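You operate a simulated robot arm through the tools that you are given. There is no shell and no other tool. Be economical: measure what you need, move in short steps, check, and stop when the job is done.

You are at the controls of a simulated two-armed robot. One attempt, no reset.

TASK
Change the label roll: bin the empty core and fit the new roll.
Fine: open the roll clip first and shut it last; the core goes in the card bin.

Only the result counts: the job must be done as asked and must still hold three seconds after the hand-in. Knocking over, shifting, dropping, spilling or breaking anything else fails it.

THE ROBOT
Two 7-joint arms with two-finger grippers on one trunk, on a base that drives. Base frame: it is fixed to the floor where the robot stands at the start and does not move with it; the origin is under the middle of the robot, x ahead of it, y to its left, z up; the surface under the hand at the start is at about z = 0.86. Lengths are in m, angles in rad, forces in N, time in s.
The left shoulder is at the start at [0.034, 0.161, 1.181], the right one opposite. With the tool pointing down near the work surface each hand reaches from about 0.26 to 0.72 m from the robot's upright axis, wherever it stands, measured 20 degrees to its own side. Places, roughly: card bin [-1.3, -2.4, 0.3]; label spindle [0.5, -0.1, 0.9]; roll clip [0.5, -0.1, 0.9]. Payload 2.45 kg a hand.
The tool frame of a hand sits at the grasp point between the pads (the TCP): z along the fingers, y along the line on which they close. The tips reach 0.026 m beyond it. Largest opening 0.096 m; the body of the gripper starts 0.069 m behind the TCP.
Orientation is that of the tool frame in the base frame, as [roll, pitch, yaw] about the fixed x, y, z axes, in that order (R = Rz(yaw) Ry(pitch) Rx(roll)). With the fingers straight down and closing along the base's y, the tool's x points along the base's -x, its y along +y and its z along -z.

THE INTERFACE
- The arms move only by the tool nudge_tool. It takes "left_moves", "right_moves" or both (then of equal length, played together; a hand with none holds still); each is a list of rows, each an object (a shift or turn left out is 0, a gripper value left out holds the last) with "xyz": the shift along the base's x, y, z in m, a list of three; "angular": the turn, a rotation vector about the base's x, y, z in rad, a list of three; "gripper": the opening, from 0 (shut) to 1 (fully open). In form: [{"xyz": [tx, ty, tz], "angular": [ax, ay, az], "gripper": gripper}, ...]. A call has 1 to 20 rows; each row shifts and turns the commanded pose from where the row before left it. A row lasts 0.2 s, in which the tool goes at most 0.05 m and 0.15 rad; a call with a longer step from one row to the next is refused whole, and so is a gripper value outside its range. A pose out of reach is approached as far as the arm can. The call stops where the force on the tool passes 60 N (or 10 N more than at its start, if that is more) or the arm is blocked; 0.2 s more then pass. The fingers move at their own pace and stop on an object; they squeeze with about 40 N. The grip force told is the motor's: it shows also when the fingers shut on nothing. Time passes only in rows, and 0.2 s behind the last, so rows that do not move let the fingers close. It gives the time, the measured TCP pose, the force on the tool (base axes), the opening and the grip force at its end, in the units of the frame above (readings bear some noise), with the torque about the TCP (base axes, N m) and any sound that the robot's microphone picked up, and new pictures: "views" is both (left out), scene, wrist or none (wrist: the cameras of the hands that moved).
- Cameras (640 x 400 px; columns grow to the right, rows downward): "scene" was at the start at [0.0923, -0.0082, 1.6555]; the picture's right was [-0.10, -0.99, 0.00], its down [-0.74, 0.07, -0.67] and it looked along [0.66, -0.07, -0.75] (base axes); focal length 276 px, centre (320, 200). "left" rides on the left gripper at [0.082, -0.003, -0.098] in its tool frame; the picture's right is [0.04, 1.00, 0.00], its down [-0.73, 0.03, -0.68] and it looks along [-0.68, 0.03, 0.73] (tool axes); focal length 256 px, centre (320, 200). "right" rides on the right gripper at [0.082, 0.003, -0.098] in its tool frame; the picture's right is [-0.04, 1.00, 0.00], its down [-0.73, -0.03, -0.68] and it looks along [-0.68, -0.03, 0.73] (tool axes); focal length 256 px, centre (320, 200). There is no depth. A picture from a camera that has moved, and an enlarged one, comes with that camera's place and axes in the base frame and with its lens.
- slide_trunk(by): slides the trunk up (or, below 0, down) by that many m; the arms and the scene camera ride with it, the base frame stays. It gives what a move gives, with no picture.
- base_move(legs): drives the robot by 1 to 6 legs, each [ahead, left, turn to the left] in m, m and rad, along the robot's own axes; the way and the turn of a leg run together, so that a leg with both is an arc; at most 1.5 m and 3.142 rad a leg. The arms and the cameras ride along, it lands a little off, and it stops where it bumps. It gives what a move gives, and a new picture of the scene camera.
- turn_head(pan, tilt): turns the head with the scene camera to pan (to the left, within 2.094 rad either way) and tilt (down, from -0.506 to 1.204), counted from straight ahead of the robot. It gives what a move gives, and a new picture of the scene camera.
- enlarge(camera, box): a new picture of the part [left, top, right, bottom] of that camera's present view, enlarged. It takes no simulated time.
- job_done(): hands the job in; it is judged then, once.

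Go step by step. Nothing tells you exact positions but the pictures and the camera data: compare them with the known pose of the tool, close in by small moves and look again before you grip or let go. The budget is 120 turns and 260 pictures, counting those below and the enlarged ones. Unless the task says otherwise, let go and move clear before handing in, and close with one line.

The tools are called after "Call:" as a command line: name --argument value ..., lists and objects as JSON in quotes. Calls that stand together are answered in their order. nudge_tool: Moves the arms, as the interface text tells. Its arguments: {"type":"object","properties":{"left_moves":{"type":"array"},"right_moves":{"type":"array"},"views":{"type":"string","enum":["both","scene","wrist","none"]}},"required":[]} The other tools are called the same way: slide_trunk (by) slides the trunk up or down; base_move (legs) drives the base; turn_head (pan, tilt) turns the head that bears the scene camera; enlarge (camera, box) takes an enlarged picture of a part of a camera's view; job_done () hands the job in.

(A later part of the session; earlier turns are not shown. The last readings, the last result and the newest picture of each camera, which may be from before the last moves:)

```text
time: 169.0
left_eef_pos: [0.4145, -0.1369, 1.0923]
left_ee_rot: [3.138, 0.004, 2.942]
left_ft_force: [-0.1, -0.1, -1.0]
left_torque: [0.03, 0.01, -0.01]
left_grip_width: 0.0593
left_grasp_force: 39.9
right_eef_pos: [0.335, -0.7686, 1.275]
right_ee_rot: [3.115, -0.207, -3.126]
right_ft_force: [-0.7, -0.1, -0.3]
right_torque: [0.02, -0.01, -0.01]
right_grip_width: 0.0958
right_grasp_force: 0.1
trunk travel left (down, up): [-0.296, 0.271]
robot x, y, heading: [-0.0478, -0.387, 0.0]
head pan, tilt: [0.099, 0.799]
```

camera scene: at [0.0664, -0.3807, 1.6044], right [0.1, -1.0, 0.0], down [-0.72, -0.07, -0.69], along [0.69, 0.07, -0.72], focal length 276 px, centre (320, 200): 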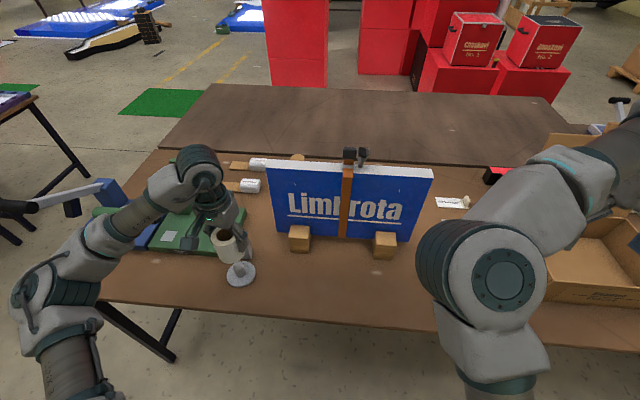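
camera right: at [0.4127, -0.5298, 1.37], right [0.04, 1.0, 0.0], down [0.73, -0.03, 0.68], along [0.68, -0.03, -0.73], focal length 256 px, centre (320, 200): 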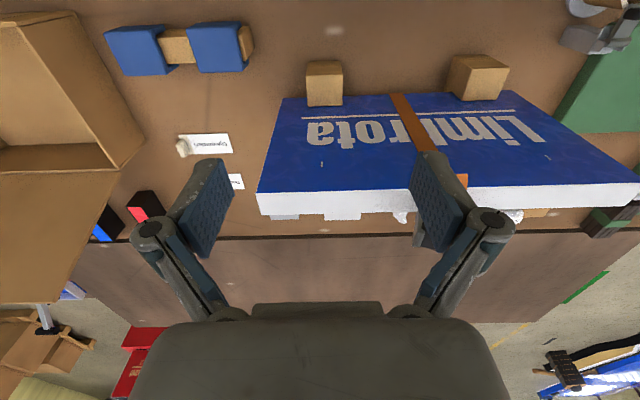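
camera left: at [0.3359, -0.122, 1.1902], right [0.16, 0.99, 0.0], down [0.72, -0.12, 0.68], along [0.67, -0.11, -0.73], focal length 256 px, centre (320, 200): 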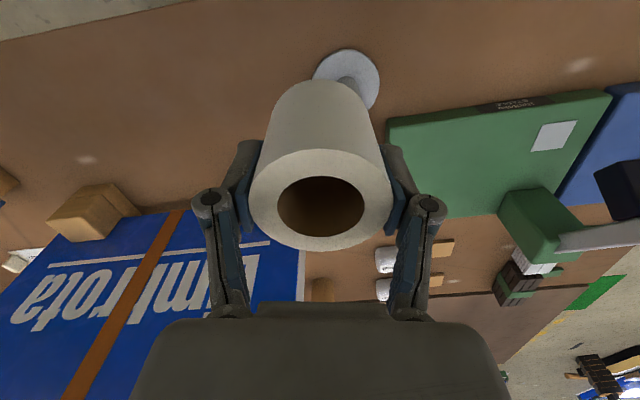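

The green lever's handle is at about (0.39, 0.10, 1.14), which is what the forearm touched before. I'll back the base another 6 cm for margin and then reach forward to the spindle.

Call:
base_move --legs '[[-0.06, 0, 0]]'

Call:
nudge_tool --left_moves '[{"xyz": [0.032, 0.009, 0]}, {"xyz": [0.032, 0.009, 0]}, {"xyz": [0.032, 0.008, -0.02]}, {"xyz": [0, 0, -0.03]}, {}, {}, {}]'

Call:
enlarge --camera "left" --box '[260, 0, 380, 100]'

Call:
enlarge --camera "scene" --box '[0, 150, 320, 350]'

```text
time: 170.0
left_eef_pos: [0.3593, -0.1363, 1.0901]
left_ee_rot: [3.138, 0.0, 2.94]
left_ft_force: [-0.7, -0.6, -1.9]
left_torque: [-0.01, -0.04, -0.02]
left_grip_width: 0.0592
left_grasp_force: 39.8
right_eef_pos: [0.2772, -0.7678, 1.275]
right_ee_rot: [3.116, -0.211, -3.125]
right_ft_force: [-0.2, 0.6, -0.2]
right_torque: [0.01, -0.02, -0.01]
right_grip_width: 0.096
right_grasp_force: 0.1
trunk travel left (down, up): [-0.296, 0.271]
robot x, y, heading: [-0.1126, -0.3905, -0.006]
head pan, tilt: [0.099, 0.799]
camera scene: at [0.0142, -0.3806, 1.6035], right [0.09, -1.0, 0.0], down [-0.72, -0.07, -0.69], along [0.69, 0.07, -0.72], focal length 276 px, centre (320, 200)
```

scene: 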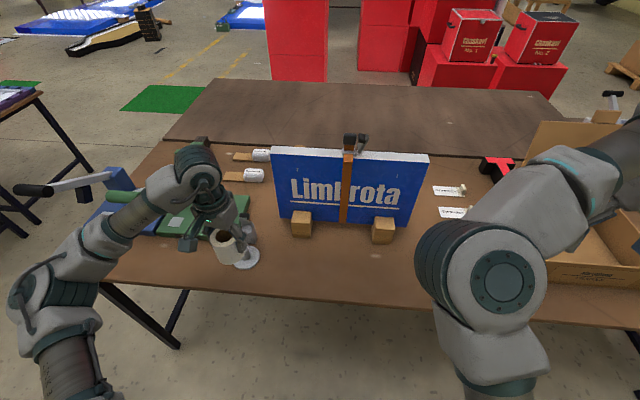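

```text
time: 171.6
left_eef_pos: [0.4501, -0.1099, 1.0447]
left_ee_rot: [3.139, 0.007, 2.941]
left_ft_force: [0.8, -0.4, -1.9]
left_torque: [0.03, 0.04, -0.02]
left_grip_width: 0.0594
left_grasp_force: 40.0
right_eef_pos: [0.2698, -0.7674, 1.2762]
right_ee_rot: [3.116, -0.203, -3.126]
right_ft_force: [-0.2, 0.6, 0.0]
right_torque: [-0.01, 0.01, 0.0]
right_grip_width: 0.0961
right_grasp_force: 0.0
trunk travel left (down, up): [-0.296, 0.271]
robot x, y, heading: [-0.1116, -0.3916, -0.002]
head pan, tilt: [0.099, 0.799]
camera scene: at [0.0091, -0.3802, 1.6042], right [0.09, -1.0, 0.0], down [-0.72, -0.07, -0.69], along [0.69, 0.07, -0.72], focal length 276 px, centre (320, 200)
camera left: at [0.3688, -0.0957, 1.1431], right [0.16, 0.99, 0.0], down [0.72, -0.12, 0.68], along [0.68, -0.11, -0.73], focal length 256 px, centre (320, 200)
```

scene: 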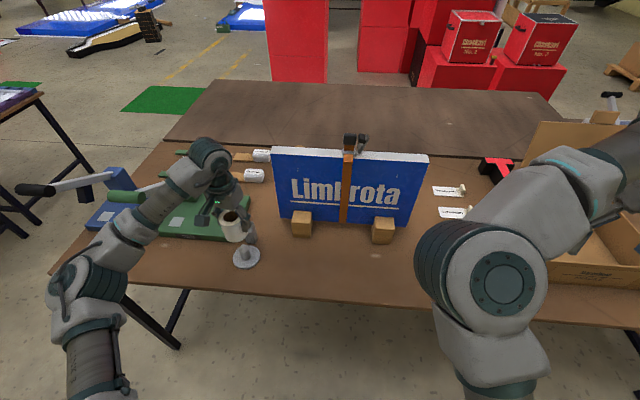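
left: 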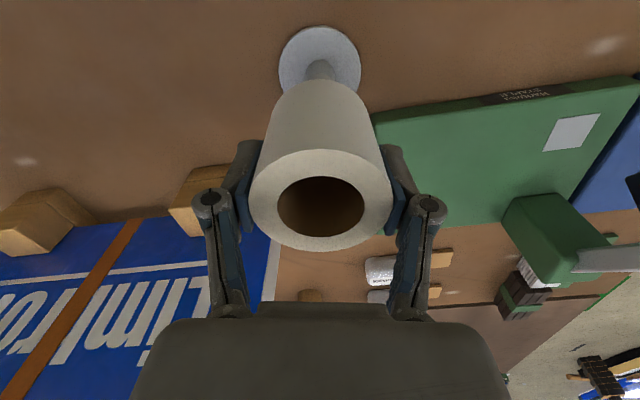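

```text
4.00 times, centred on (320, 50) of left
camera zoom: at [0.3688, -0.0957, 1.1431], right [0.16, 0.99, 0.0], down [0.72, -0.12, 0.68], along [0.68, -0.11, -0.73], focal length 1024 px, centre (320, 800)
```

zoom: 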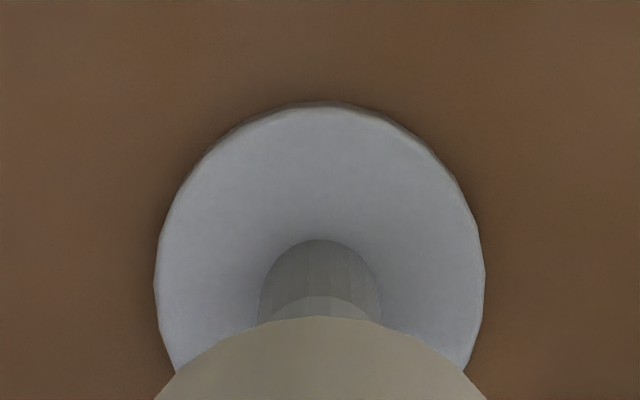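

```text
2.00 times, centred on (160, 250) of scene
camera zoom: at [0.0091, -0.3802, 1.6042], right [0.09, -1.0, 0.0], down [-0.72, -0.07, -0.69], along [0.69, 0.07, -0.72], focal length 553 px, centre (640, 100)
```

zoom: 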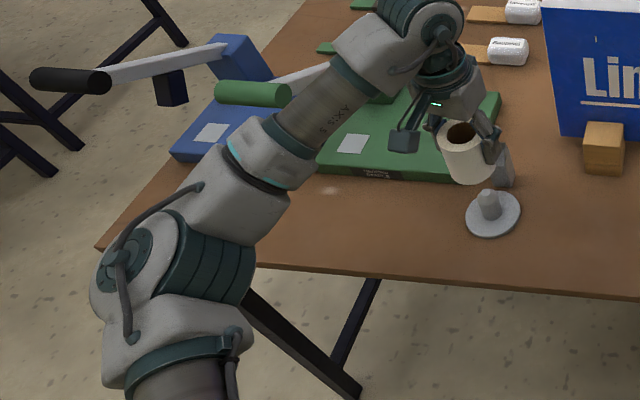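

The roll is lined up sideways with the peg, and the forearm clears the lever handle. I'll lower to the engaging height and check.

Call:
nudge_tool --left_moves '[{"xyz": [0.002, 0, -0.03]}, {"xyz": [0, 0, -0.02]}, {"xyz": [0, 0, -0.01]}, {"xyz": [0, 0, -0.01]}, {"xyz": [0, 0, -0.01]}, {}, {}]' --views "wrist"

Call:
enlarge --camera "scene" --box '[200, 190, 300, 290]'

Call:
enlarge --camera "scene" --box '[0, 150, 320, 350]'

```text
time: 173.2
left_eef_pos: [0.4499, -0.1093, 0.9644]
left_ee_rot: [3.139, 0.005, 2.94]
left_ft_force: [3.4, 0.2, -0.5]
left_torque: [0.01, -0.19, -0.03]
left_grip_width: 0.0595
left_grasp_force: 40.0
right_eef_pos: [0.2703, -0.7669, 1.2781]
right_ee_rot: [3.117, -0.204, -3.127]
right_ft_force: [-0.1, -0.6, 0.3]
right_torque: [0.0, 0.02, -0.02]
right_grip_width: 0.096
right_grasp_force: 0.1
trunk travel left (down, up): [-0.296, 0.271]
robot x, y, heading: [-0.1068, -0.3901, -0.005]
head pan, tilt: [0.099, 0.799]
camera left: at [0.3691, -0.0966, 1.0623], right [0.16, 0.99, 0.0], down [0.72, -0.12, 0.68], along [0.68, -0.11, -0.73], focal length 256 px, centre (320, 200)
```

left: 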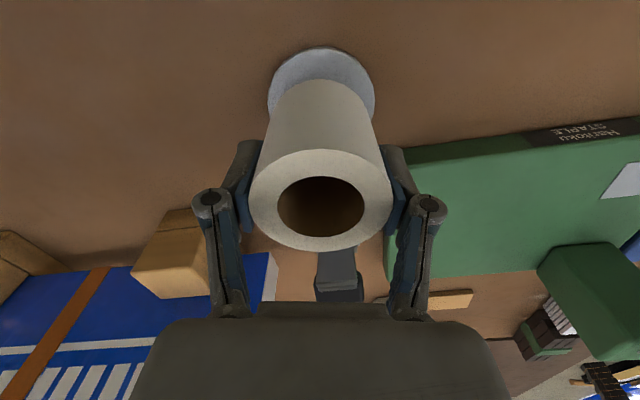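

```text
4.00 times, centred on (250, 240) of scene
camera zoom: at [0.009, -0.3803, 1.6042], right [0.09, -1.0, 0.0], down [-0.72, -0.07, -0.69], along [0.69, 0.07, -0.72], focal length 1106 px, centre (600, 40)
```

zoom: 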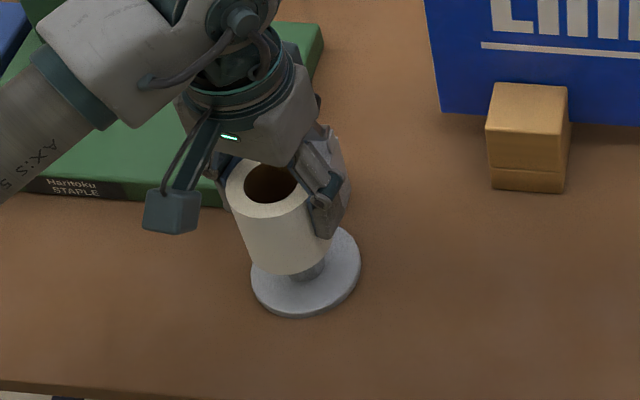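

```text
2.00 times, centred on (160, 250) of scene
camera zoom: at [0.009, -0.3803, 1.6042], right [0.09, -1.0, 0.0], down [-0.72, -0.07, -0.69], along [0.69, 0.07, -0.72], focal length 553 px, centre (640, 100)
```

zoom: 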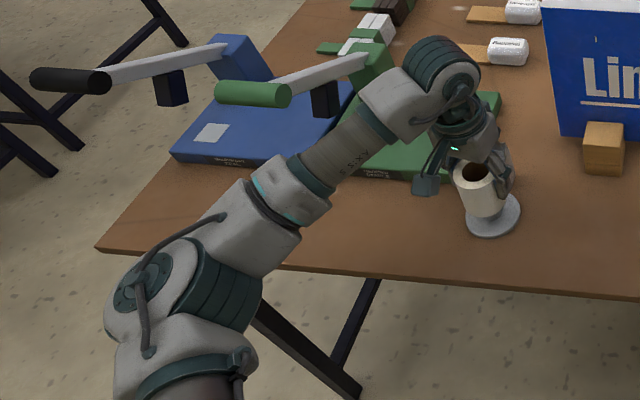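

There is a light +x push on the tool, so the roll should go about 3 mm toward +x. I'll adjust and continue down gently.

Call:
nudge_tool --left_moves '[{"xyz": [0.003, -0.001, 0]}, {}, {"xyz": [0, 0, -0.008]}, {"xyz": [0, 0, -0.008]}, {}, {}]' --views "none"

Call:
enlarge --camera "scene" --box '[200, 190, 300, 290]'

Call:
enlarge --camera "left" --box '[240, 20, 400, 250]'

```text
time: 174.6
left_eef_pos: [0.4535, -0.1115, 0.9478]
left_ee_rot: [3.138, 0.009, 2.941]
left_ft_force: [-0.5, 0.6, -2.1]
left_torque: [0.0, 0.0, -0.02]
left_grip_width: 0.0594
left_grasp_force: 40.2
right_eef_pos: [0.2691, -0.7683, 1.2769]
right_ee_rot: [3.115, -0.202, -3.126]
right_ft_force: [0.0, 0.4, 1.2]
right_torque: [-0.05, 0.01, 0.0]
right_grip_width: 0.0959
right_grasp_force: 0.0
trunk travel left (down, up): [-0.296, 0.271]
robot x, y, heading: [-0.1117, -0.3906, -0.004]
head pan, tilt: [0.099, 0.799]
```

```text
4.00 times, centred on (250, 240) of scene
camera zoom: at [0.0087, -0.3802, 1.6042], right [0.09, -1.0, 0.0], down [-0.72, -0.07, -0.69], along [0.69, 0.07, -0.72], focal length 1106 px, centre (600, 40)
```

zoom: 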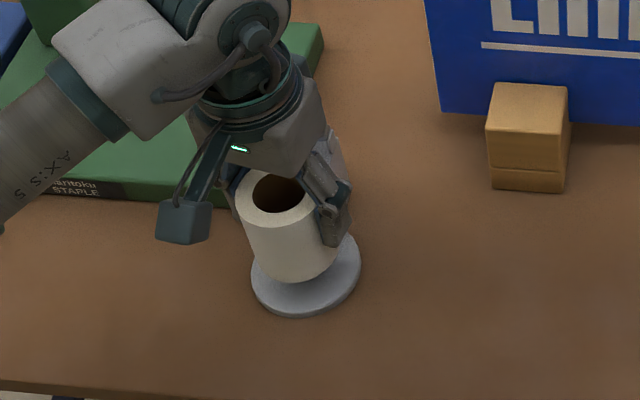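

```text
1.74 times, centred on (320, 135) of left
camera zoom: at [0.3725, -0.098, 1.0465], right [0.16, 0.99, 0.0], down [0.72, -0.12, 0.68], along [0.68, -0.11, -0.73], focal length 445 px, centre (320, 313)
```

zoom: 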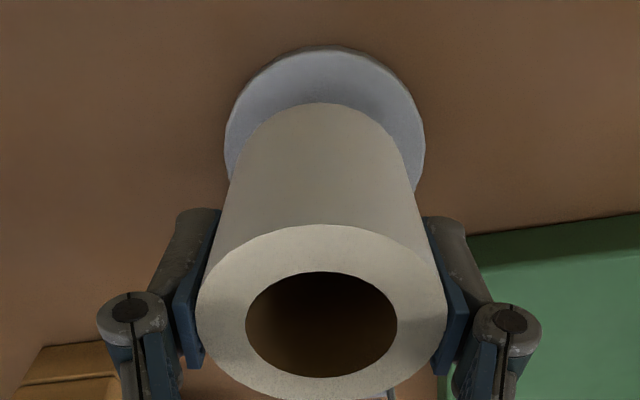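

No force, and the peg is inside the hole. I'll go down the rest of the way.

Call:
nudge_tool --left_moves '[{"xyz": [0, 0, -0.008]}, {"xyz": [0, 0, -0.008]}, {"xyz": [0, 0, -0.006]}, {}, {}]' --views "none"

Call:
enlarge --camera "scene" --box '[200, 190, 300, 290]'

Call:
enlarge --camera "left" --box '[240, 20, 400, 250]'

```text
time: 175.8
left_eef_pos: [0.4523, -0.1125, 0.9271]
left_ee_rot: [3.139, 0.007, 2.94]
left_ft_force: [-0.9, 0.5, -2.8]
left_torque: [-0.02, -0.06, -0.01]
left_grip_width: 0.0593
left_grasp_force: 39.9
right_eef_pos: [0.2687, -0.768, 1.2785]
right_ee_rot: [3.115, -0.202, -3.126]
right_ft_force: [0.6, 0.1, 0.5]
right_torque: [0.01, -0.01, -0.01]
right_grip_width: 0.096
right_grasp_force: 0.1
trunk travel left (down, up): [-0.296, 0.271]
robot x, y, heading: [-0.1112, -0.3917, -0.009]
head pan, tilt: [0.099, 0.799]
```

```text
4.00 times, centred on (250, 240) of scene
camera zoom: at [0.0086, -0.3802, 1.6042], right [0.09, -1.0, 0.0], down [-0.72, -0.07, -0.69], along [0.69, 0.07, -0.72], focal length 1106 px, centre (600, 40)
```

zoom: 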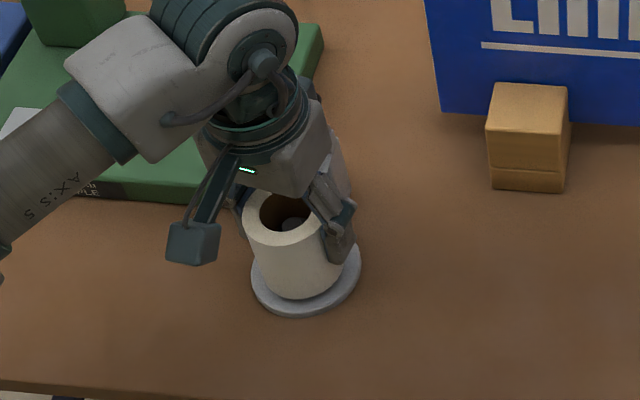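

```text
1.74 times, centred on (320, 135) of left
camera zoom: at [0.3721, -0.0979, 1.0243], right [0.16, 0.99, 0.0], down [0.72, -0.12, 0.68], along [0.68, -0.11, -0.73], focal length 445 px, centre (320, 313)
```

zoom: 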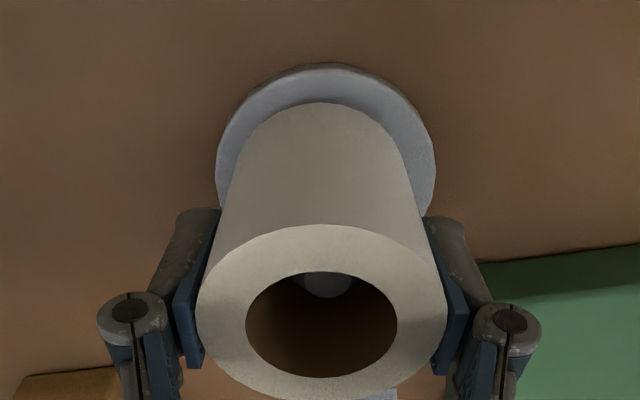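

The peg is visible inside the roll in both views. I'll lower in small steps until the roll touches the flange.

Call:
nudge_tool --left_moves '[{"xyz": [0, 0, -0.004]}, {"xyz": [0, 0, -0.003]}, {}, {}]' --views "none"

Call:
nudge_tool --left_moves '[{"xyz": [0, 0, -0.003]}, {}, {}]' --views "none"

```text
time: 176.8
left_eef_pos: [0.4529, -0.1117, 0.9187]
left_ee_rot: [3.137, 0.006, 2.94]
left_ft_force: [-0.6, 0.7, -1.4]
left_torque: [0.02, -0.04, 0.02]
left_grip_width: 0.0593
left_grasp_force: 39.9
right_eef_pos: [0.2694, -0.7676, 1.2784]
right_ee_rot: [3.115, -0.203, -3.126]
right_ft_force: [-0.8, -0.2, -0.8]
right_torque: [-0.02, 0.0, -0.01]
right_grip_width: 0.0959
right_grasp_force: 0.1
trunk travel left (down, up): [-0.296, 0.271]
robot x, y, heading: [-0.112, -0.3904, -0.005]
head pan, tilt: [0.099, 0.799]
```

```text
time: 177.6
left_eef_pos: [0.4528, -0.1128, 0.9189]
left_ee_rot: [3.137, 0.011, 2.943]
left_ft_force: [5.2, 2.6, 15.8]
left_torque: [0.1, -0.76, 0.09]
left_grip_width: 0.0593
left_grasp_force: 40.6
right_eef_pos: [0.2689, -0.7668, 1.278]
right_ee_rot: [3.117, -0.202, -3.125]
right_ft_force: [0.4, 0.8, -0.7]
right_torque: [-0.01, -0.01, -0.01]
right_grip_width: 0.096
right_grasp_force: 0.0
trunk travel left (down, up): [-0.296, 0.271]
robot x, y, heading: [-0.1113, -0.388, -0.005]
head pan, tilt: [0.099, 0.799]
```

The roll is seated on the flange, with an upward reaction of 16 N. I'll let go and rise.

Call:
nudge_tool --left_moves '[{"xyz": [0, 0, 0.003], "gripper": 0.8}, {}, {}, {"xyz": [0, 0, 0.03]}, {"xyz": [0, 0, 0.04]}, {"xyz": [0, 0, 0.04]}, {"xyz": [-0.03, 0, 0.03]}, {}]' --views "wrist"

Call:
enlarge --camera "left" --box '[240, 20, 400, 220]'

Call:
enlarge --camera "scene" --box '[200, 190, 300, 290]'

```text
time: 179.4
left_eef_pos: [0.421, -0.1118, 1.0585]
left_ee_rot: [3.139, 0.007, 2.941]
left_ft_force: [-0.2, -0.2, 0.4]
left_torque: [-0.01, 0.02, -0.01]
left_grip_width: 0.0768
left_grasp_force: 0.1
right_eef_pos: [0.2709, -0.7674, 1.2779]
right_ee_rot: [3.115, -0.205, -3.127]
right_ft_force: [-0.3, -0.1, 0.1]
right_torque: [0.0, 0.03, -0.01]
right_grip_width: 0.0965
right_grasp_force: 0.0
trunk travel left (down, up): [-0.296, 0.271]
robot x, y, heading: [-0.1099, -0.3893, -0.005]
head pan, tilt: [0.099, 0.799]
camera left: at [0.3413, -0.0979, 1.1568], right [0.16, 0.99, 0.0], down [0.72, -0.12, 0.68], along [0.68, -0.11, -0.73], focal length 256 px, centre (320, 200)
```

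left: 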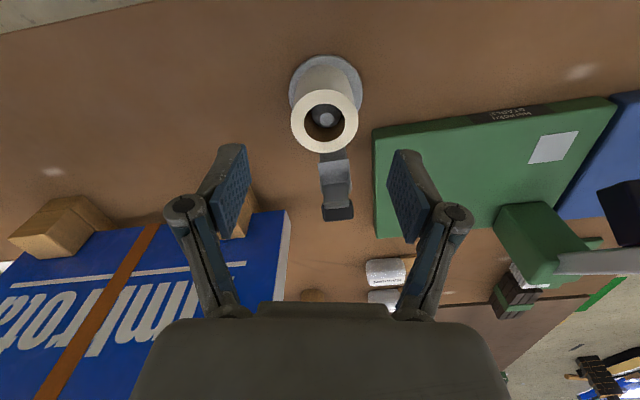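

```text
2.00 times, centred on (320, 120) of left
camera zoom: at [0.3413, -0.0979, 1.1568], right [0.16, 0.99, 0.0], down [0.72, -0.12, 0.68], along [0.68, -0.11, -0.73], focal length 512 px, centre (320, 360)
```

zoom: 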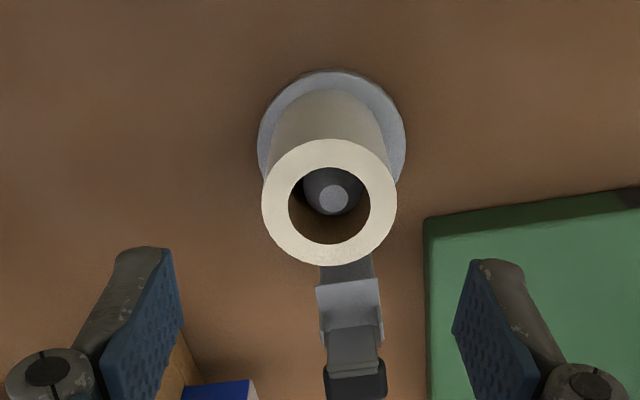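

```text
4.00 times, centred on (250, 240) of scene
camera zoom: at [0.0087, -0.3801, 1.6042], right [0.09, -1.0, 0.0], down [-0.72, -0.07, -0.69], along [0.69, 0.07, -0.72], focal length 1106 px, centre (600, 40)
```

zoom: 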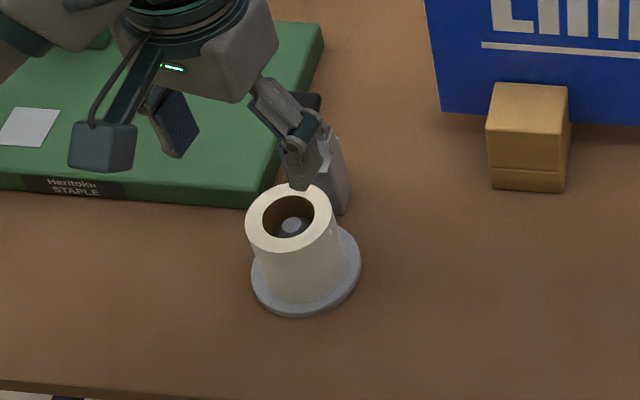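

The roll is seated on the peg. Next I'll shut the clip, whose knob is at about (0.524, -0.11, 0.98). I'll square the yaw and tilt the tool so the fingers point slightly forward, which keeps the forearm off the green lever handle.

Call:
nudge_tool --left_moves '[{"xyz": [0, 0, 0.01], "angular": [0, 0, 0.1], "gripper": 0.6}, {"angular": [0, 0, 0.1]}, {"xyz": [0.015, 0, 0], "angular": [0, -0.13, 0]}, {"xyz": [0.02, 0.001, 0], "angular": [0, -0.13, 0]}, {"xyz": [0.025, 0.001, 0], "angular": [0, -0.14, 0]}, {"xyz": [0.025, 0, 0]}, {}, {}]'

Call:
enlarge --camera "left" --box '[220, 80, 420, 280]'

Call:
enlarge --camera "scene" --box '[0, 130, 320, 330]'

```text
time: 181.2
left_eef_pos: [0.5074, -0.1067, 1.0685]
left_ee_rot: [3.136, 0.41, -3.141]
left_ft_force: [-0.4, -0.5, -0.4]
left_torque: [-0.01, 0.01, 0.03]
left_grip_width: 0.0575
left_grasp_force: 0.0
right_eef_pos: [0.269, -0.7676, 1.2772]
right_ee_rot: [3.116, -0.203, -3.126]
right_ft_force: [0.0, -0.7, -0.6]
right_torque: [0.03, 0.03, -0.02]
right_grip_width: 0.096
right_grasp_force: 0.1
trunk travel left (down, up): [-0.296, 0.271]
robot x, y, heading: [-0.1103, -0.3902, -0.005]
head pan, tilt: [0.099, 0.799]
camera scene: at [0.0081, -0.3804, 1.6043], right [0.09, -1.0, 0.0], down [-0.72, -0.07, -0.69], along [0.69, 0.07, -0.72], focal length 276 px, centre (320, 200)
camera left: at [0.3944, -0.1099, 1.127], right [-0.04, 1.0, -0.01], down [0.4, 0.03, 0.91], along [0.91, 0.03, -0.4], focal length 256 px, centre (320, 200)
```

scene: 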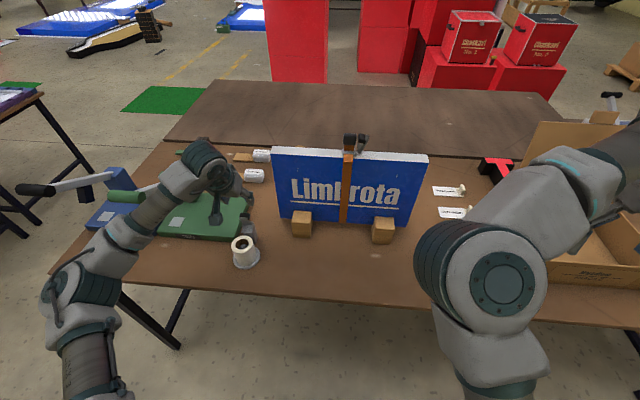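
left: 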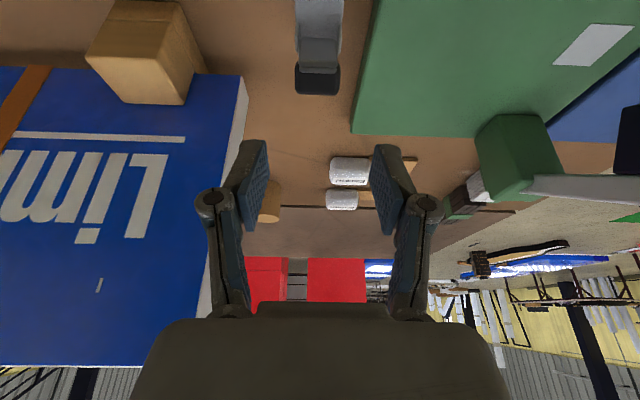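

```text
2.00 times, centred on (320, 180) of left
camera zoom: at [0.3944, -0.1099, 1.127], right [-0.04, 1.0, -0.01], down [0.4, 0.03, 0.91], along [0.91, 0.03, -0.4], focal length 512 px, centre (320, 240)
```

zoom: 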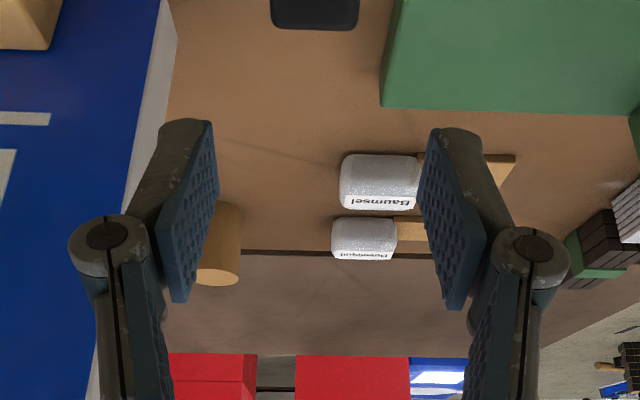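

```text
2.00 times, centred on (160, 230) of scene
camera zoom: at [0.0081, -0.3804, 1.6043], right [0.09, -1.0, 0.0], down [-0.72, -0.07, -0.69], along [0.69, 0.07, -0.72], focal length 553 px, centre (640, 140)
```

zoom: 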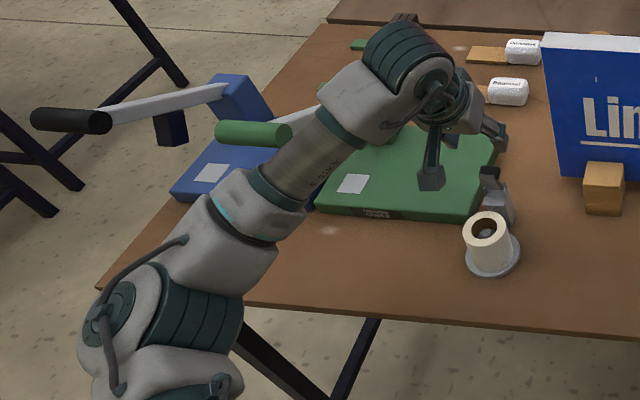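

The forearm stays clear of the lever. The knob is at (0.523, -0.1085, 0.98). I'll go down to straddle it and grip.

Call:
nudge_tool --left_moves '[{"xyz": [0.005, -0.001, -0.03]}, {"xyz": [0.005, 0, -0.03]}, {"xyz": [0, 0, -0.012]}, {}, {}]' --views "wrist"

Call:
enlarge --camera "scene" --box '[200, 180, 300, 280]'

```text
time: 182.4
left_eef_pos: [0.5195, -0.1104, 0.9952]
left_ee_rot: [3.136, 0.406, -3.141]
left_ft_force: [0.1, 0.2, -0.1]
left_torque: [0.0, 0.0, 0.04]
left_grip_width: 0.0577
left_grasp_force: 0.0
right_eef_pos: [0.2691, -0.7679, 1.2788]
right_ee_rot: [3.116, -0.201, -3.126]
right_ft_force: [0.3, 0.0, 1.2]
right_torque: [0.01, 0.01, -0.02]
right_grip_width: 0.0961
right_grasp_force: 0.1
trunk travel left (down, up): [-0.296, 0.271]
robot x, y, heading: [-0.1051, -0.3877, 0.001]
head pan, tilt: [0.099, 0.799]
camera left: at [0.406, -0.1125, 1.0543], right [-0.04, 1.0, -0.01], down [0.4, 0.03, 0.91], along [0.91, 0.03, -0.41], focal length 256 px, centre (320, 200)
```

left: 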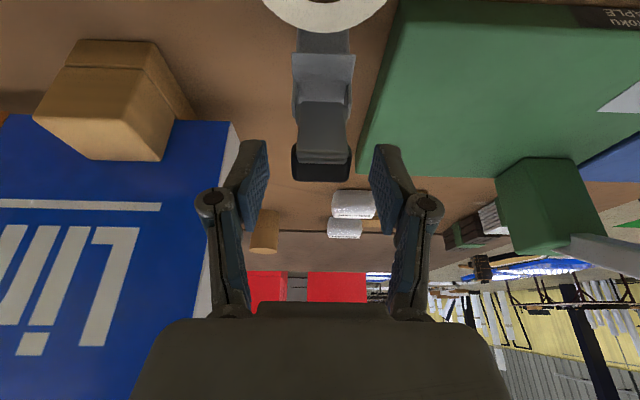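

```text
4.00 times, centred on (250, 230) of scene
camera zoom: at [0.0084, -0.3804, 1.6043], right [0.09, -1.0, 0.0], down [-0.72, -0.07, -0.69], along [0.69, 0.07, -0.72], focal length 1106 px, centre (600, 80)
```

zoom: 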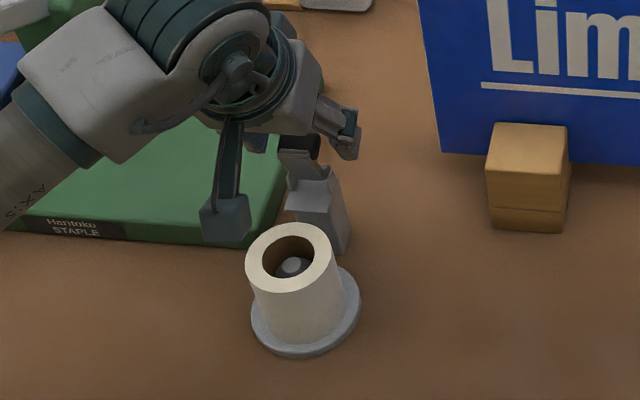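

The pads need to be slightly lower. I'll go down 8 mm and close.

Call:
nudge_tool --left_moves '[{"xyz": [-0.002, 0.001, -0.008]}, {}, {"gripper": 0}, {}, {}]' --views "wrist"

```text
time: 183.6
left_eef_pos: [0.5161, -0.1099, 0.9884]
left_ee_rot: [3.136, 0.407, -3.141]
left_ft_force: [-1.1, 0.4, 1.0]
left_torque: [-0.09, 0.03, -0.01]
left_grip_width: 0.0287
left_grasp_force: 44.7
right_eef_pos: [0.2694, -0.7675, 1.278]
right_ee_rot: [3.115, -0.203, -3.126]
right_ft_force: [0.9, 0.3, -0.1]
right_torque: [0.01, 0.0, 0.04]
right_grip_width: 0.096
right_grasp_force: 0.1
trunk travel left (down, up): [-0.296, 0.271]
robot x, y, heading: [-0.1113, -0.391, -0.008]
head pan, tilt: [0.099, 0.799]
camera left: at [0.4032, -0.1122, 1.047], right [-0.04, 1.0, -0.01], down [0.4, 0.03, 0.91], along [0.91, 0.03, -0.41], focal length 256 px, centre (320, 200)
```

left: 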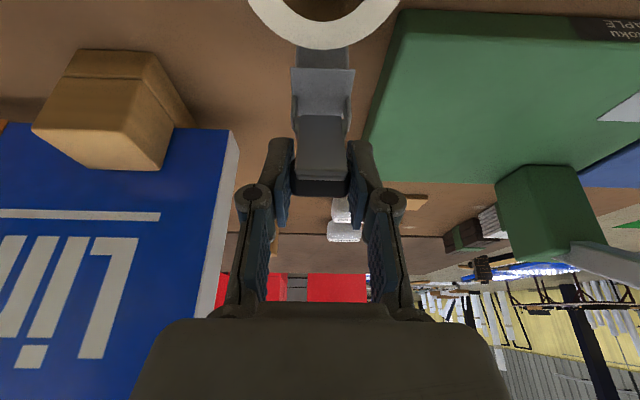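

The knob is gripped. I'll swing it back along the arc over the rim.

Call:
nudge_tool --left_moves '[{"xyz": [-0.0047, 0, 0.0003]}, {"xyz": [-0.0047, 0, 0.0003]}, {"xyz": [-0.0046, 0, -0.001]}, {"xyz": [-0.0046, 0, -0.001]}, {"xyz": [-0.0042, 0, -0.0021]}, {"xyz": [-0.0042, 0, -0.0021]}, {}]' --views "wrist"

Call:
enlarge --camera "scene" --box '[200, 180, 300, 280]'

```text
time: 185.2
left_eef_pos: [0.4916, -0.109, 0.983]
left_ee_rot: [3.136, 0.41, -3.141]
left_ft_force: [26.8, 0.4, 7.5]
left_torque: [-0.09, -1.24, -0.04]
left_grip_width: 0.029
left_grasp_force: 44.7
right_eef_pos: [0.2702, -0.7686, 1.2773]
right_ee_rot: [3.116, -0.204, -3.126]
right_ft_force: [-0.4, -0.2, 0.2]
right_torque: [-0.01, 0.03, -0.01]
right_grip_width: 0.0959
right_grasp_force: 0.1
trunk travel left (down, up): [-0.296, 0.271]
robot x, y, heading: [-0.108, -0.3918, -0.004]
head pan, tilt: [0.099, 0.799]
camera left: at [0.3776, -0.1122, 1.0412], right [-0.04, 1.0, -0.01], down [0.4, 0.03, 0.91], along [0.91, 0.03, -0.4], focal length 256 px, centre (320, 200)
```

left: 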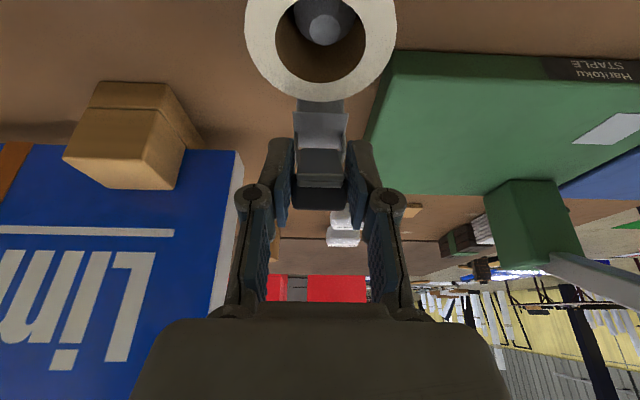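

```text
4.00 times, centred on (250, 230) of scene
camera zoom: at [0.0131, -0.3812, 1.604], right [0.09, -1.0, 0.0], down [-0.72, -0.07, -0.69], along [0.69, 0.07, -0.72], focal length 1106 px, centre (600, 80)
```

zoom: 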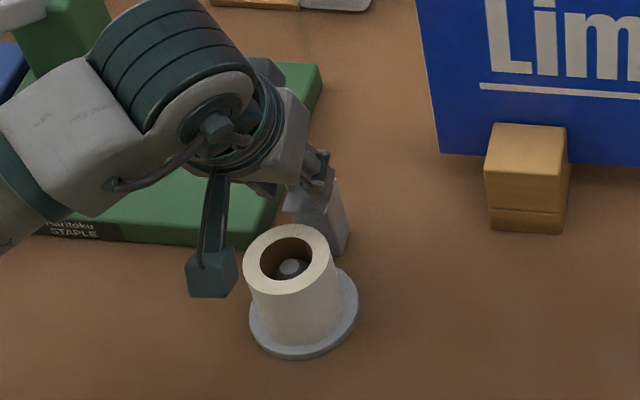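

It is moving. I'll continue the second half of the arc, down to the rim.

Call:
nudge_tool --left_moves '[{"xyz": [-0.0036, 0, -0.0031]}, {"xyz": [-0.0036, 0, -0.0031]}, {"xyz": [-0.0026, 0, -0.0039]}, {"xyz": [-0.0026, 0, -0.0039]}, {}]' --views "wrist"

Call:
enlarge --camera "scene" --box '[200, 180, 300, 280]'

Call:
enlarge --camera "left" --box '[230, 50, 410, 250]'

```text
time: 186.4
left_eef_pos: [0.4761, -0.1103, 0.9708]
left_ee_rot: [3.138, 0.408, 3.141]
left_ft_force: [14.8, 2.8, 20.2]
left_torque: [-0.03, -1.34, 0.01]
left_grip_width: 0.0288
left_grasp_force: 45.6
right_eef_pos: [0.269, -0.7677, 1.2783]
right_ee_rot: [3.114, -0.203, -3.125]
right_ft_force: [-0.4, 0.1, -0.2]
right_torque: [0.0, 0.01, -0.01]
right_grip_width: 0.096
right_grasp_force: 0.0
trunk travel left (down, up): [-0.296, 0.271]
robot x, y, heading: [-0.1107, -0.3909, -0.006]
head pan, tilt: [0.099, 0.799]
camera left: at [0.3632, -0.1123, 1.0293], right [-0.04, 1.0, -0.01], down [0.4, 0.03, 0.91], along [0.91, 0.03, -0.4], focal length 256 px, centre (320, 200)
```

left: 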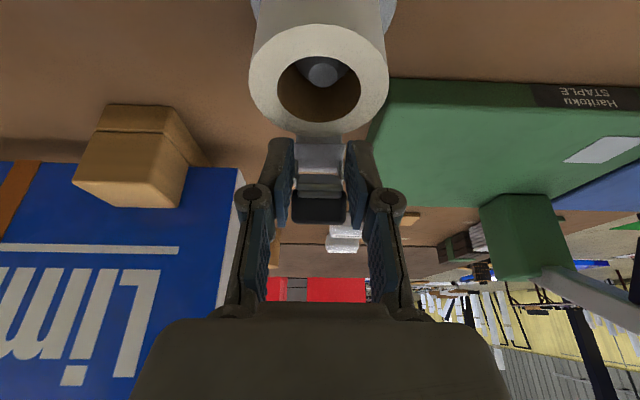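

```text
4.00 times, centred on (250, 230) of scene
camera zoom: at [0.0071, -0.3816, 1.6046], right [0.09, -1.0, 0.0], down [-0.72, -0.07, -0.69], along [0.69, 0.07, -0.72], focal length 1106 px, centre (600, 80)
```

zoom: 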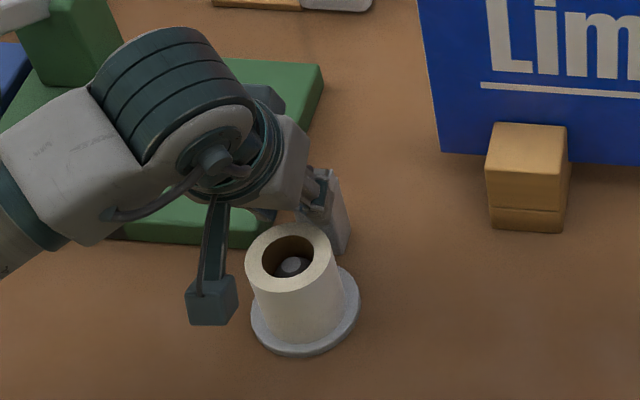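

```text
2.00 times, centred on (320, 150) of left
camera zoom: at [0.3632, -0.1123, 1.0293], right [-0.04, 1.0, -0.01], down [0.4, 0.03, 0.91], along [0.91, 0.03, -0.4], focal length 512 px, centre (320, 300)
```

zoom: 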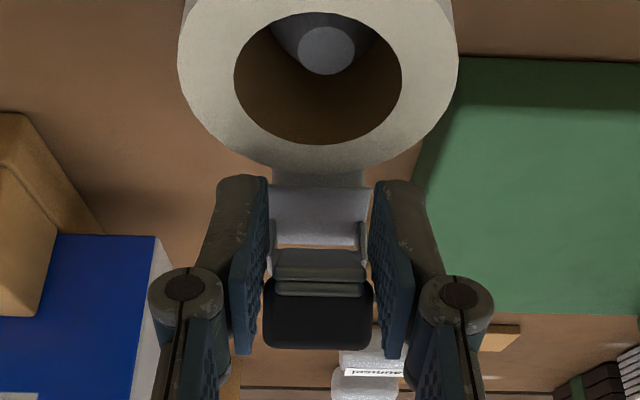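

The knob is slipping out at the pad edge, and the clip is partly closed. I'll release, back off, close the fingers, and then press the knob down from above.

Call:
nudge_tool --left_moves '[{"gripper": 0.55}, {}, {"xyz": [-0.015, 0, 0.04]}, {"xyz": [0, 0, 0.03], "gripper": 0}, {"xyz": [0.015, 0, 0]}, {"xyz": [0.015, 0.001, 0]}, {}, {}]' --views "wrist"

Call:
enlarge --camera "scene" --box '[200, 180, 300, 280]'

Call:
enlarge --camera "left" --box '[230, 0, 410, 200]'

```text
time: 188.2
left_eef_pos: [0.4906, -0.1084, 1.0388]
left_ee_rot: [3.136, 0.406, -3.141]
left_ft_force: [0.0, 0.2, 0.6]
left_torque: [0.0, -0.03, 0.01]
left_grip_width: 0.0
left_grasp_force: 28.5
right_eef_pos: [0.2691, -0.7676, 1.2785]
right_ee_rot: [3.115, -0.203, -3.126]
right_ft_force: [-0.4, 0.4, 1.0]
right_torque: [-0.05, -0.05, -0.03]
right_grip_width: 0.0961
right_grasp_force: 0.2
trunk travel left (down, up): [-0.296, 0.271]
robot x, y, heading: [-0.1116, -0.3892, -0.005]
head pan, tilt: [0.099, 0.799]
camera left: at [0.3781, -0.1108, 1.0976], right [-0.04, 1.0, -0.01], down [0.4, 0.03, 0.91], along [0.91, 0.03, -0.41], focal length 256 px, centre (320, 200)
```

left: 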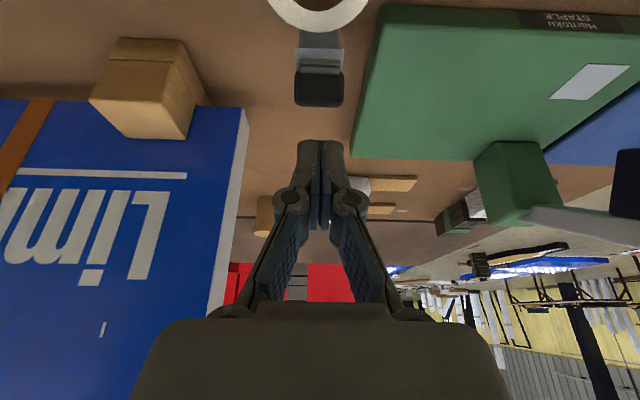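

```text
4.00 times, centred on (250, 230) of scene
camera zoom: at [0.0083, -0.3805, 1.6043], right [0.09, -1.0, 0.0], down [-0.72, -0.07, -0.69], along [0.69, 0.07, -0.72], focal length 1106 px, centre (600, 80)
```

zoom: 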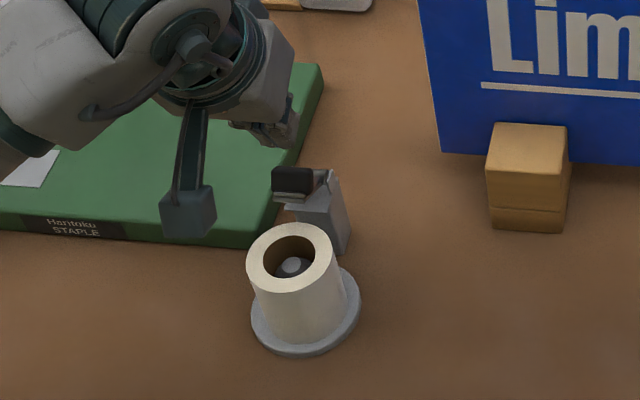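

```text
2.00 times, centred on (320, 100) of left
camera zoom: at [0.3781, -0.1108, 1.0976], right [-0.04, 1.0, -0.01], down [0.4, 0.03, 0.91], along [0.91, 0.03, -0.41], focal length 512 px, centre (320, 400)
```

zoom: 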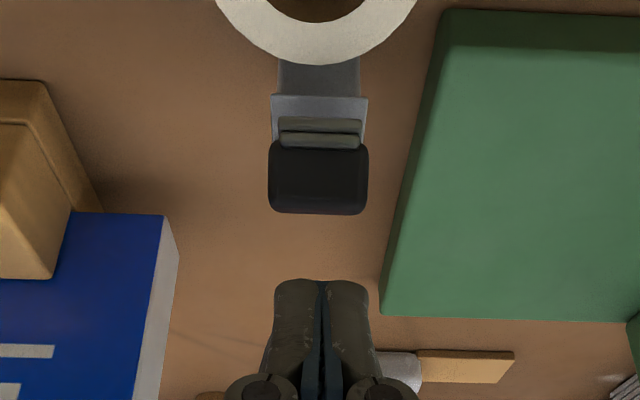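

The knob is at about (0.485, -0.11, 0.98), straight below the closed fingertips. I'll press down.

Call:
nudge_tool --left_moves '[{"xyz": [-0.003, -0.001, -0.01]}, {"xyz": [0, 0, -0.01]}, {"xyz": [0, 0, -0.007]}, {"xyz": [0, 0, -0.007]}, {"xyz": [0, 0, -0.007]}, {}]' --views "wrist"

Call:
enlarge --camera "scene" --box '[200, 180, 300, 280]'

Call:
enlarge --camera "left" --box '[230, 30, 410, 230]'

```text
time: 189.6
left_eef_pos: [0.4813, -0.1098, 1.0043]
left_ee_rot: [3.137, 0.417, 3.14]
left_ft_force: [-35.8, 3.2, 34.7]
left_torque: [0.06, 0.85, 0.01]
left_grip_width: 0.006
left_grasp_force: 28.4
right_eef_pos: [0.2606, -0.7697, 1.2808]
right_ee_rot: [3.114, -0.197, -3.126]
right_ft_force: [0.1, -0.4, 0.6]
right_torque: [0.01, -0.03, -0.01]
right_grip_width: 0.096
right_grasp_force: 0.1
trunk travel left (down, up): [-0.296, 0.271]
robot x, y, heading: [-0.1096, -0.3894, -0.001]
head pan, tilt: [0.099, 0.799]
camera left: at [0.3667, -0.1124, 1.0613], right [-0.04, 1.0, -0.01], down [0.4, 0.02, 0.92], along [0.92, 0.03, -0.4], focal length 256 px, centre (320, 200)
```

left: 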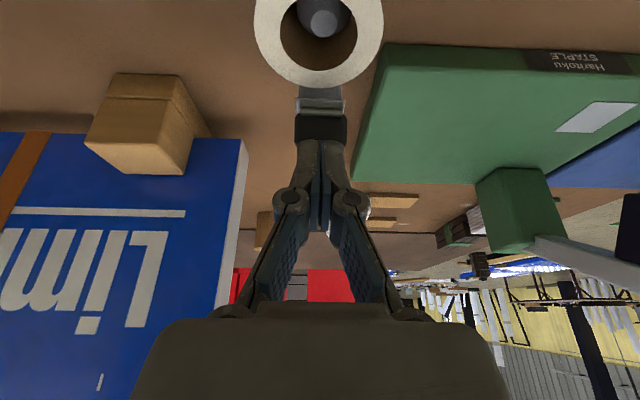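

```text
4.00 times, centred on (250, 230) of scene
camera zoom: at [-0.0091, -0.3828, 1.606], right [0.1, -1.0, 0.0], down [-0.71, -0.07, -0.7], along [0.7, 0.07, -0.71], focal length 1106 px, centre (600, 80)
```

zoom: 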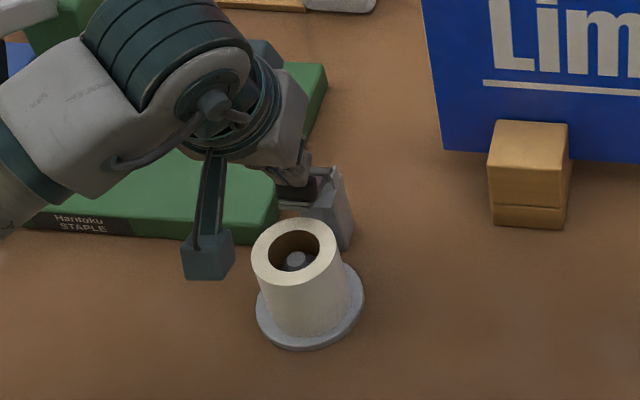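

```text
2.00 times, centred on (320, 130) of left
camera zoom: at [0.3667, -0.1124, 1.0613], right [-0.04, 1.0, -0.01], down [0.4, 0.02, 0.92], along [0.92, 0.03, -0.4], focal length 512 px, centre (320, 340)
```

zoom: 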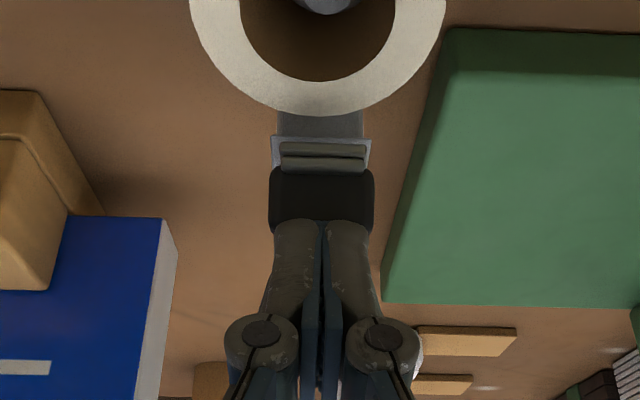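

The tips were pressing on the knob's end face. I need to push from the +x side, so I'll rise, shift forward and come down behind the knob, moving down and back.

Call:
nudge_tool --left_moves '[{"xyz": [0, 0, 0.035]}, {"xyz": [0.03, 0, 0]}, {"xyz": [0.007, 0, -0.01]}, {"xyz": [0, 0, -0.01]}, {}]' --views "wrist"

Call:
enlarge --camera "left" --box '[230, 0, 410, 200]'

Call:
enlarge --camera "scene" --box '[200, 180, 300, 280]'

```text
time: 190.8
left_eef_pos: [0.5261, -0.1081, 1.0136]
left_ee_rot: [3.139, 0.408, -3.141]
left_ft_force: [0.2, 0.5, 0.4]
left_torque: [-0.03, 0.05, -0.05]
left_grip_width: 0.0
left_grasp_force: 27.8
right_eef_pos: [0.2678, -0.7679, 1.2781]
right_ee_rot: [3.118, -0.203, -3.127]
right_ft_force: [-1.0, -0.3, 0.2]
right_torque: [0.0, 0.0, -0.03]
right_grip_width: 0.0959
right_grasp_force: 0.0
trunk travel left (down, up): [-0.296, 0.271]
robot x, y, heading: [-0.1132, -0.391, -0.005]
head pan, tilt: [0.099, 0.799]
camera left: at [0.4125, -0.1105, 1.0719], right [-0.04, 1.0, -0.01], down [0.4, 0.03, 0.91], along [0.91, 0.03, -0.4], focal length 256 px, centre (320, 200)
```

left: 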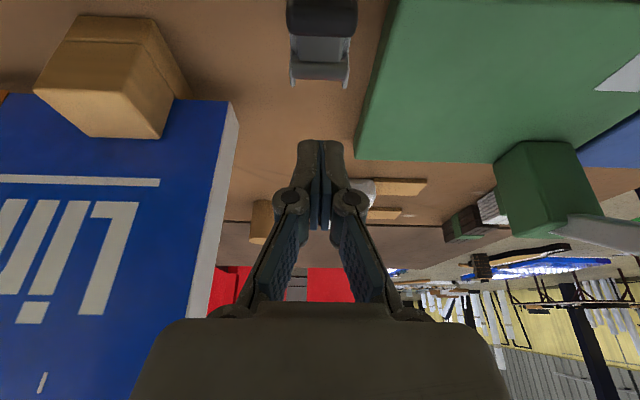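

```text
2.00 times, centred on (320, 100) of left
camera zoom: at [0.4125, -0.1105, 1.0719], right [-0.04, 1.0, -0.01], down [0.4, 0.03, 0.91], along [0.91, 0.03, -0.4], focal length 512 px, centre (320, 400)
```

zoom: 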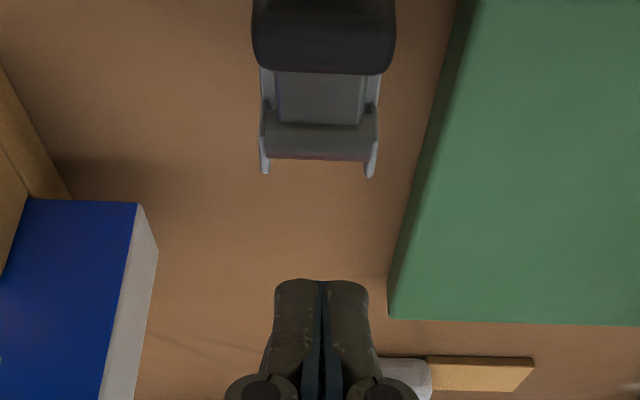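

```text
4.00 times, centred on (250, 230) of scene
camera zoom: at [0.0071, -0.3798, 1.6044], right [0.09, -1.0, 0.0], down [-0.72, -0.07, -0.69], along [0.69, 0.07, -0.72], focal length 1106 px, centre (600, 80)
```

zoom: 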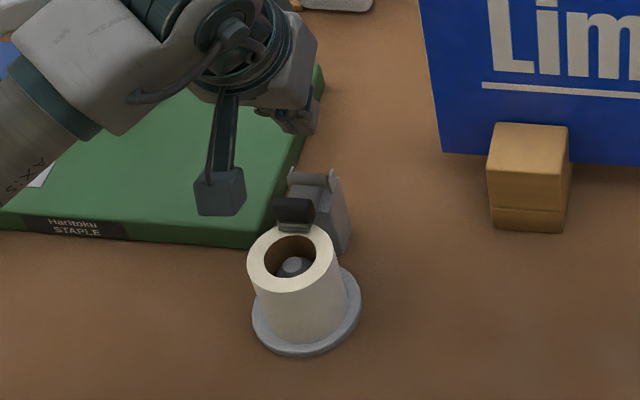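

The clip now appears down on the rim. I'll move back over it, press once more on the knob to seat it, and look.

Call:
nudge_tool --left_moves '[{"xyz": [0, 0, 0.02]}, {"xyz": [-0.035, -0.001, 0]}, {"xyz": [-0.003, 0, -0.015]}, {"xyz": [0, 0, -0.012]}, {"xyz": [0, 0, -0.008]}, {"xyz": [0, 0, -0.006]}, {"xyz": [0, 0, -0.005]}, {}]' --views "wrist"

Call:
enlarge --camera "left" --box '[230, 30, 410, 230]'

```text
time: 192.6
left_eef_pos: [0.4882, -0.1103, 0.9881]
left_ee_rot: [3.136, 0.408, -3.14]
left_ft_force: [0.4, 0.0, -0.1]
left_torque: [-0.02, -0.05, 0.02]
left_grip_width: 0.0002
left_grasp_force: 28.7
right_eef_pos: [0.2694, -0.7688, 1.2786]
right_ee_rot: [3.115, -0.202, -3.125]
right_ft_force: [-0.9, -0.1, -0.7]
right_torque: [-0.01, -0.03, 0.01]
right_grip_width: 0.0959
right_grasp_force: 0.0
trunk travel left (down, up): [-0.296, 0.271]
robot x, y, heading: [-0.1096, -0.3899, -0.002]
head pan, tilt: [0.099, 0.799]
camera left: at [0.375, -0.1128, 1.0457], right [-0.04, 1.0, -0.01], down [0.4, 0.03, 0.91], along [0.91, 0.03, -0.41], focal length 256 px, centre (320, 200)
```

left: 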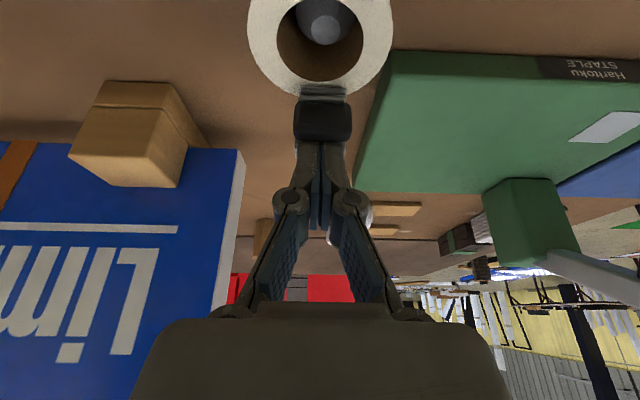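

```text
2.00 times, centred on (320, 130) of left
camera zoom: at [0.375, -0.1128, 1.0457], right [-0.04, 1.0, -0.01], down [0.4, 0.03, 0.91], along [0.91, 0.03, -0.41], focal length 512 px, centre (320, 340)
```

zoom: 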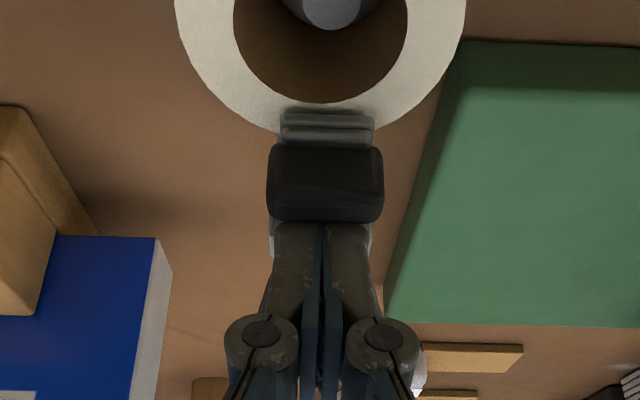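

The clip lip now lies over the roll's rim. I'll do one final light press directly on the knob.

Call:
nudge_tool --left_moves '[{"xyz": [0, 0, 0.015]}, {"xyz": [-0.006, 0, 0]}, {"xyz": [0, 0, -0.01]}, {"xyz": [0, 0, -0.005]}, {"xyz": [0, 0, -0.004]}, {"xyz": [0, 0, -0.003]}, {}]' --views "none"

```text
time: 194.2
left_eef_pos: [0.4816, -0.1104, 0.9908]
left_ee_rot: [3.139, 0.425, -3.139]
left_ft_force: [5.7, 9.5, 54.8]
left_torque: [0.25, -0.13, 0.09]
left_grip_width: 0.006
left_grasp_force: 28.5
right_eef_pos: [0.2651, -0.7694, 1.2796]
right_ee_rot: [3.115, -0.198, -3.127]
right_ft_force: [-0.4, 1.0, -0.4]
right_torque: [0.0, 0.02, 0.04]
right_grip_width: 0.0958
right_grasp_force: 0.1
trunk travel left (down, up): [-0.296, 0.271]
robot x, y, heading: [-0.1093, -0.3885, -0.003]
head pan, tilt: [0.099, 0.799]
```

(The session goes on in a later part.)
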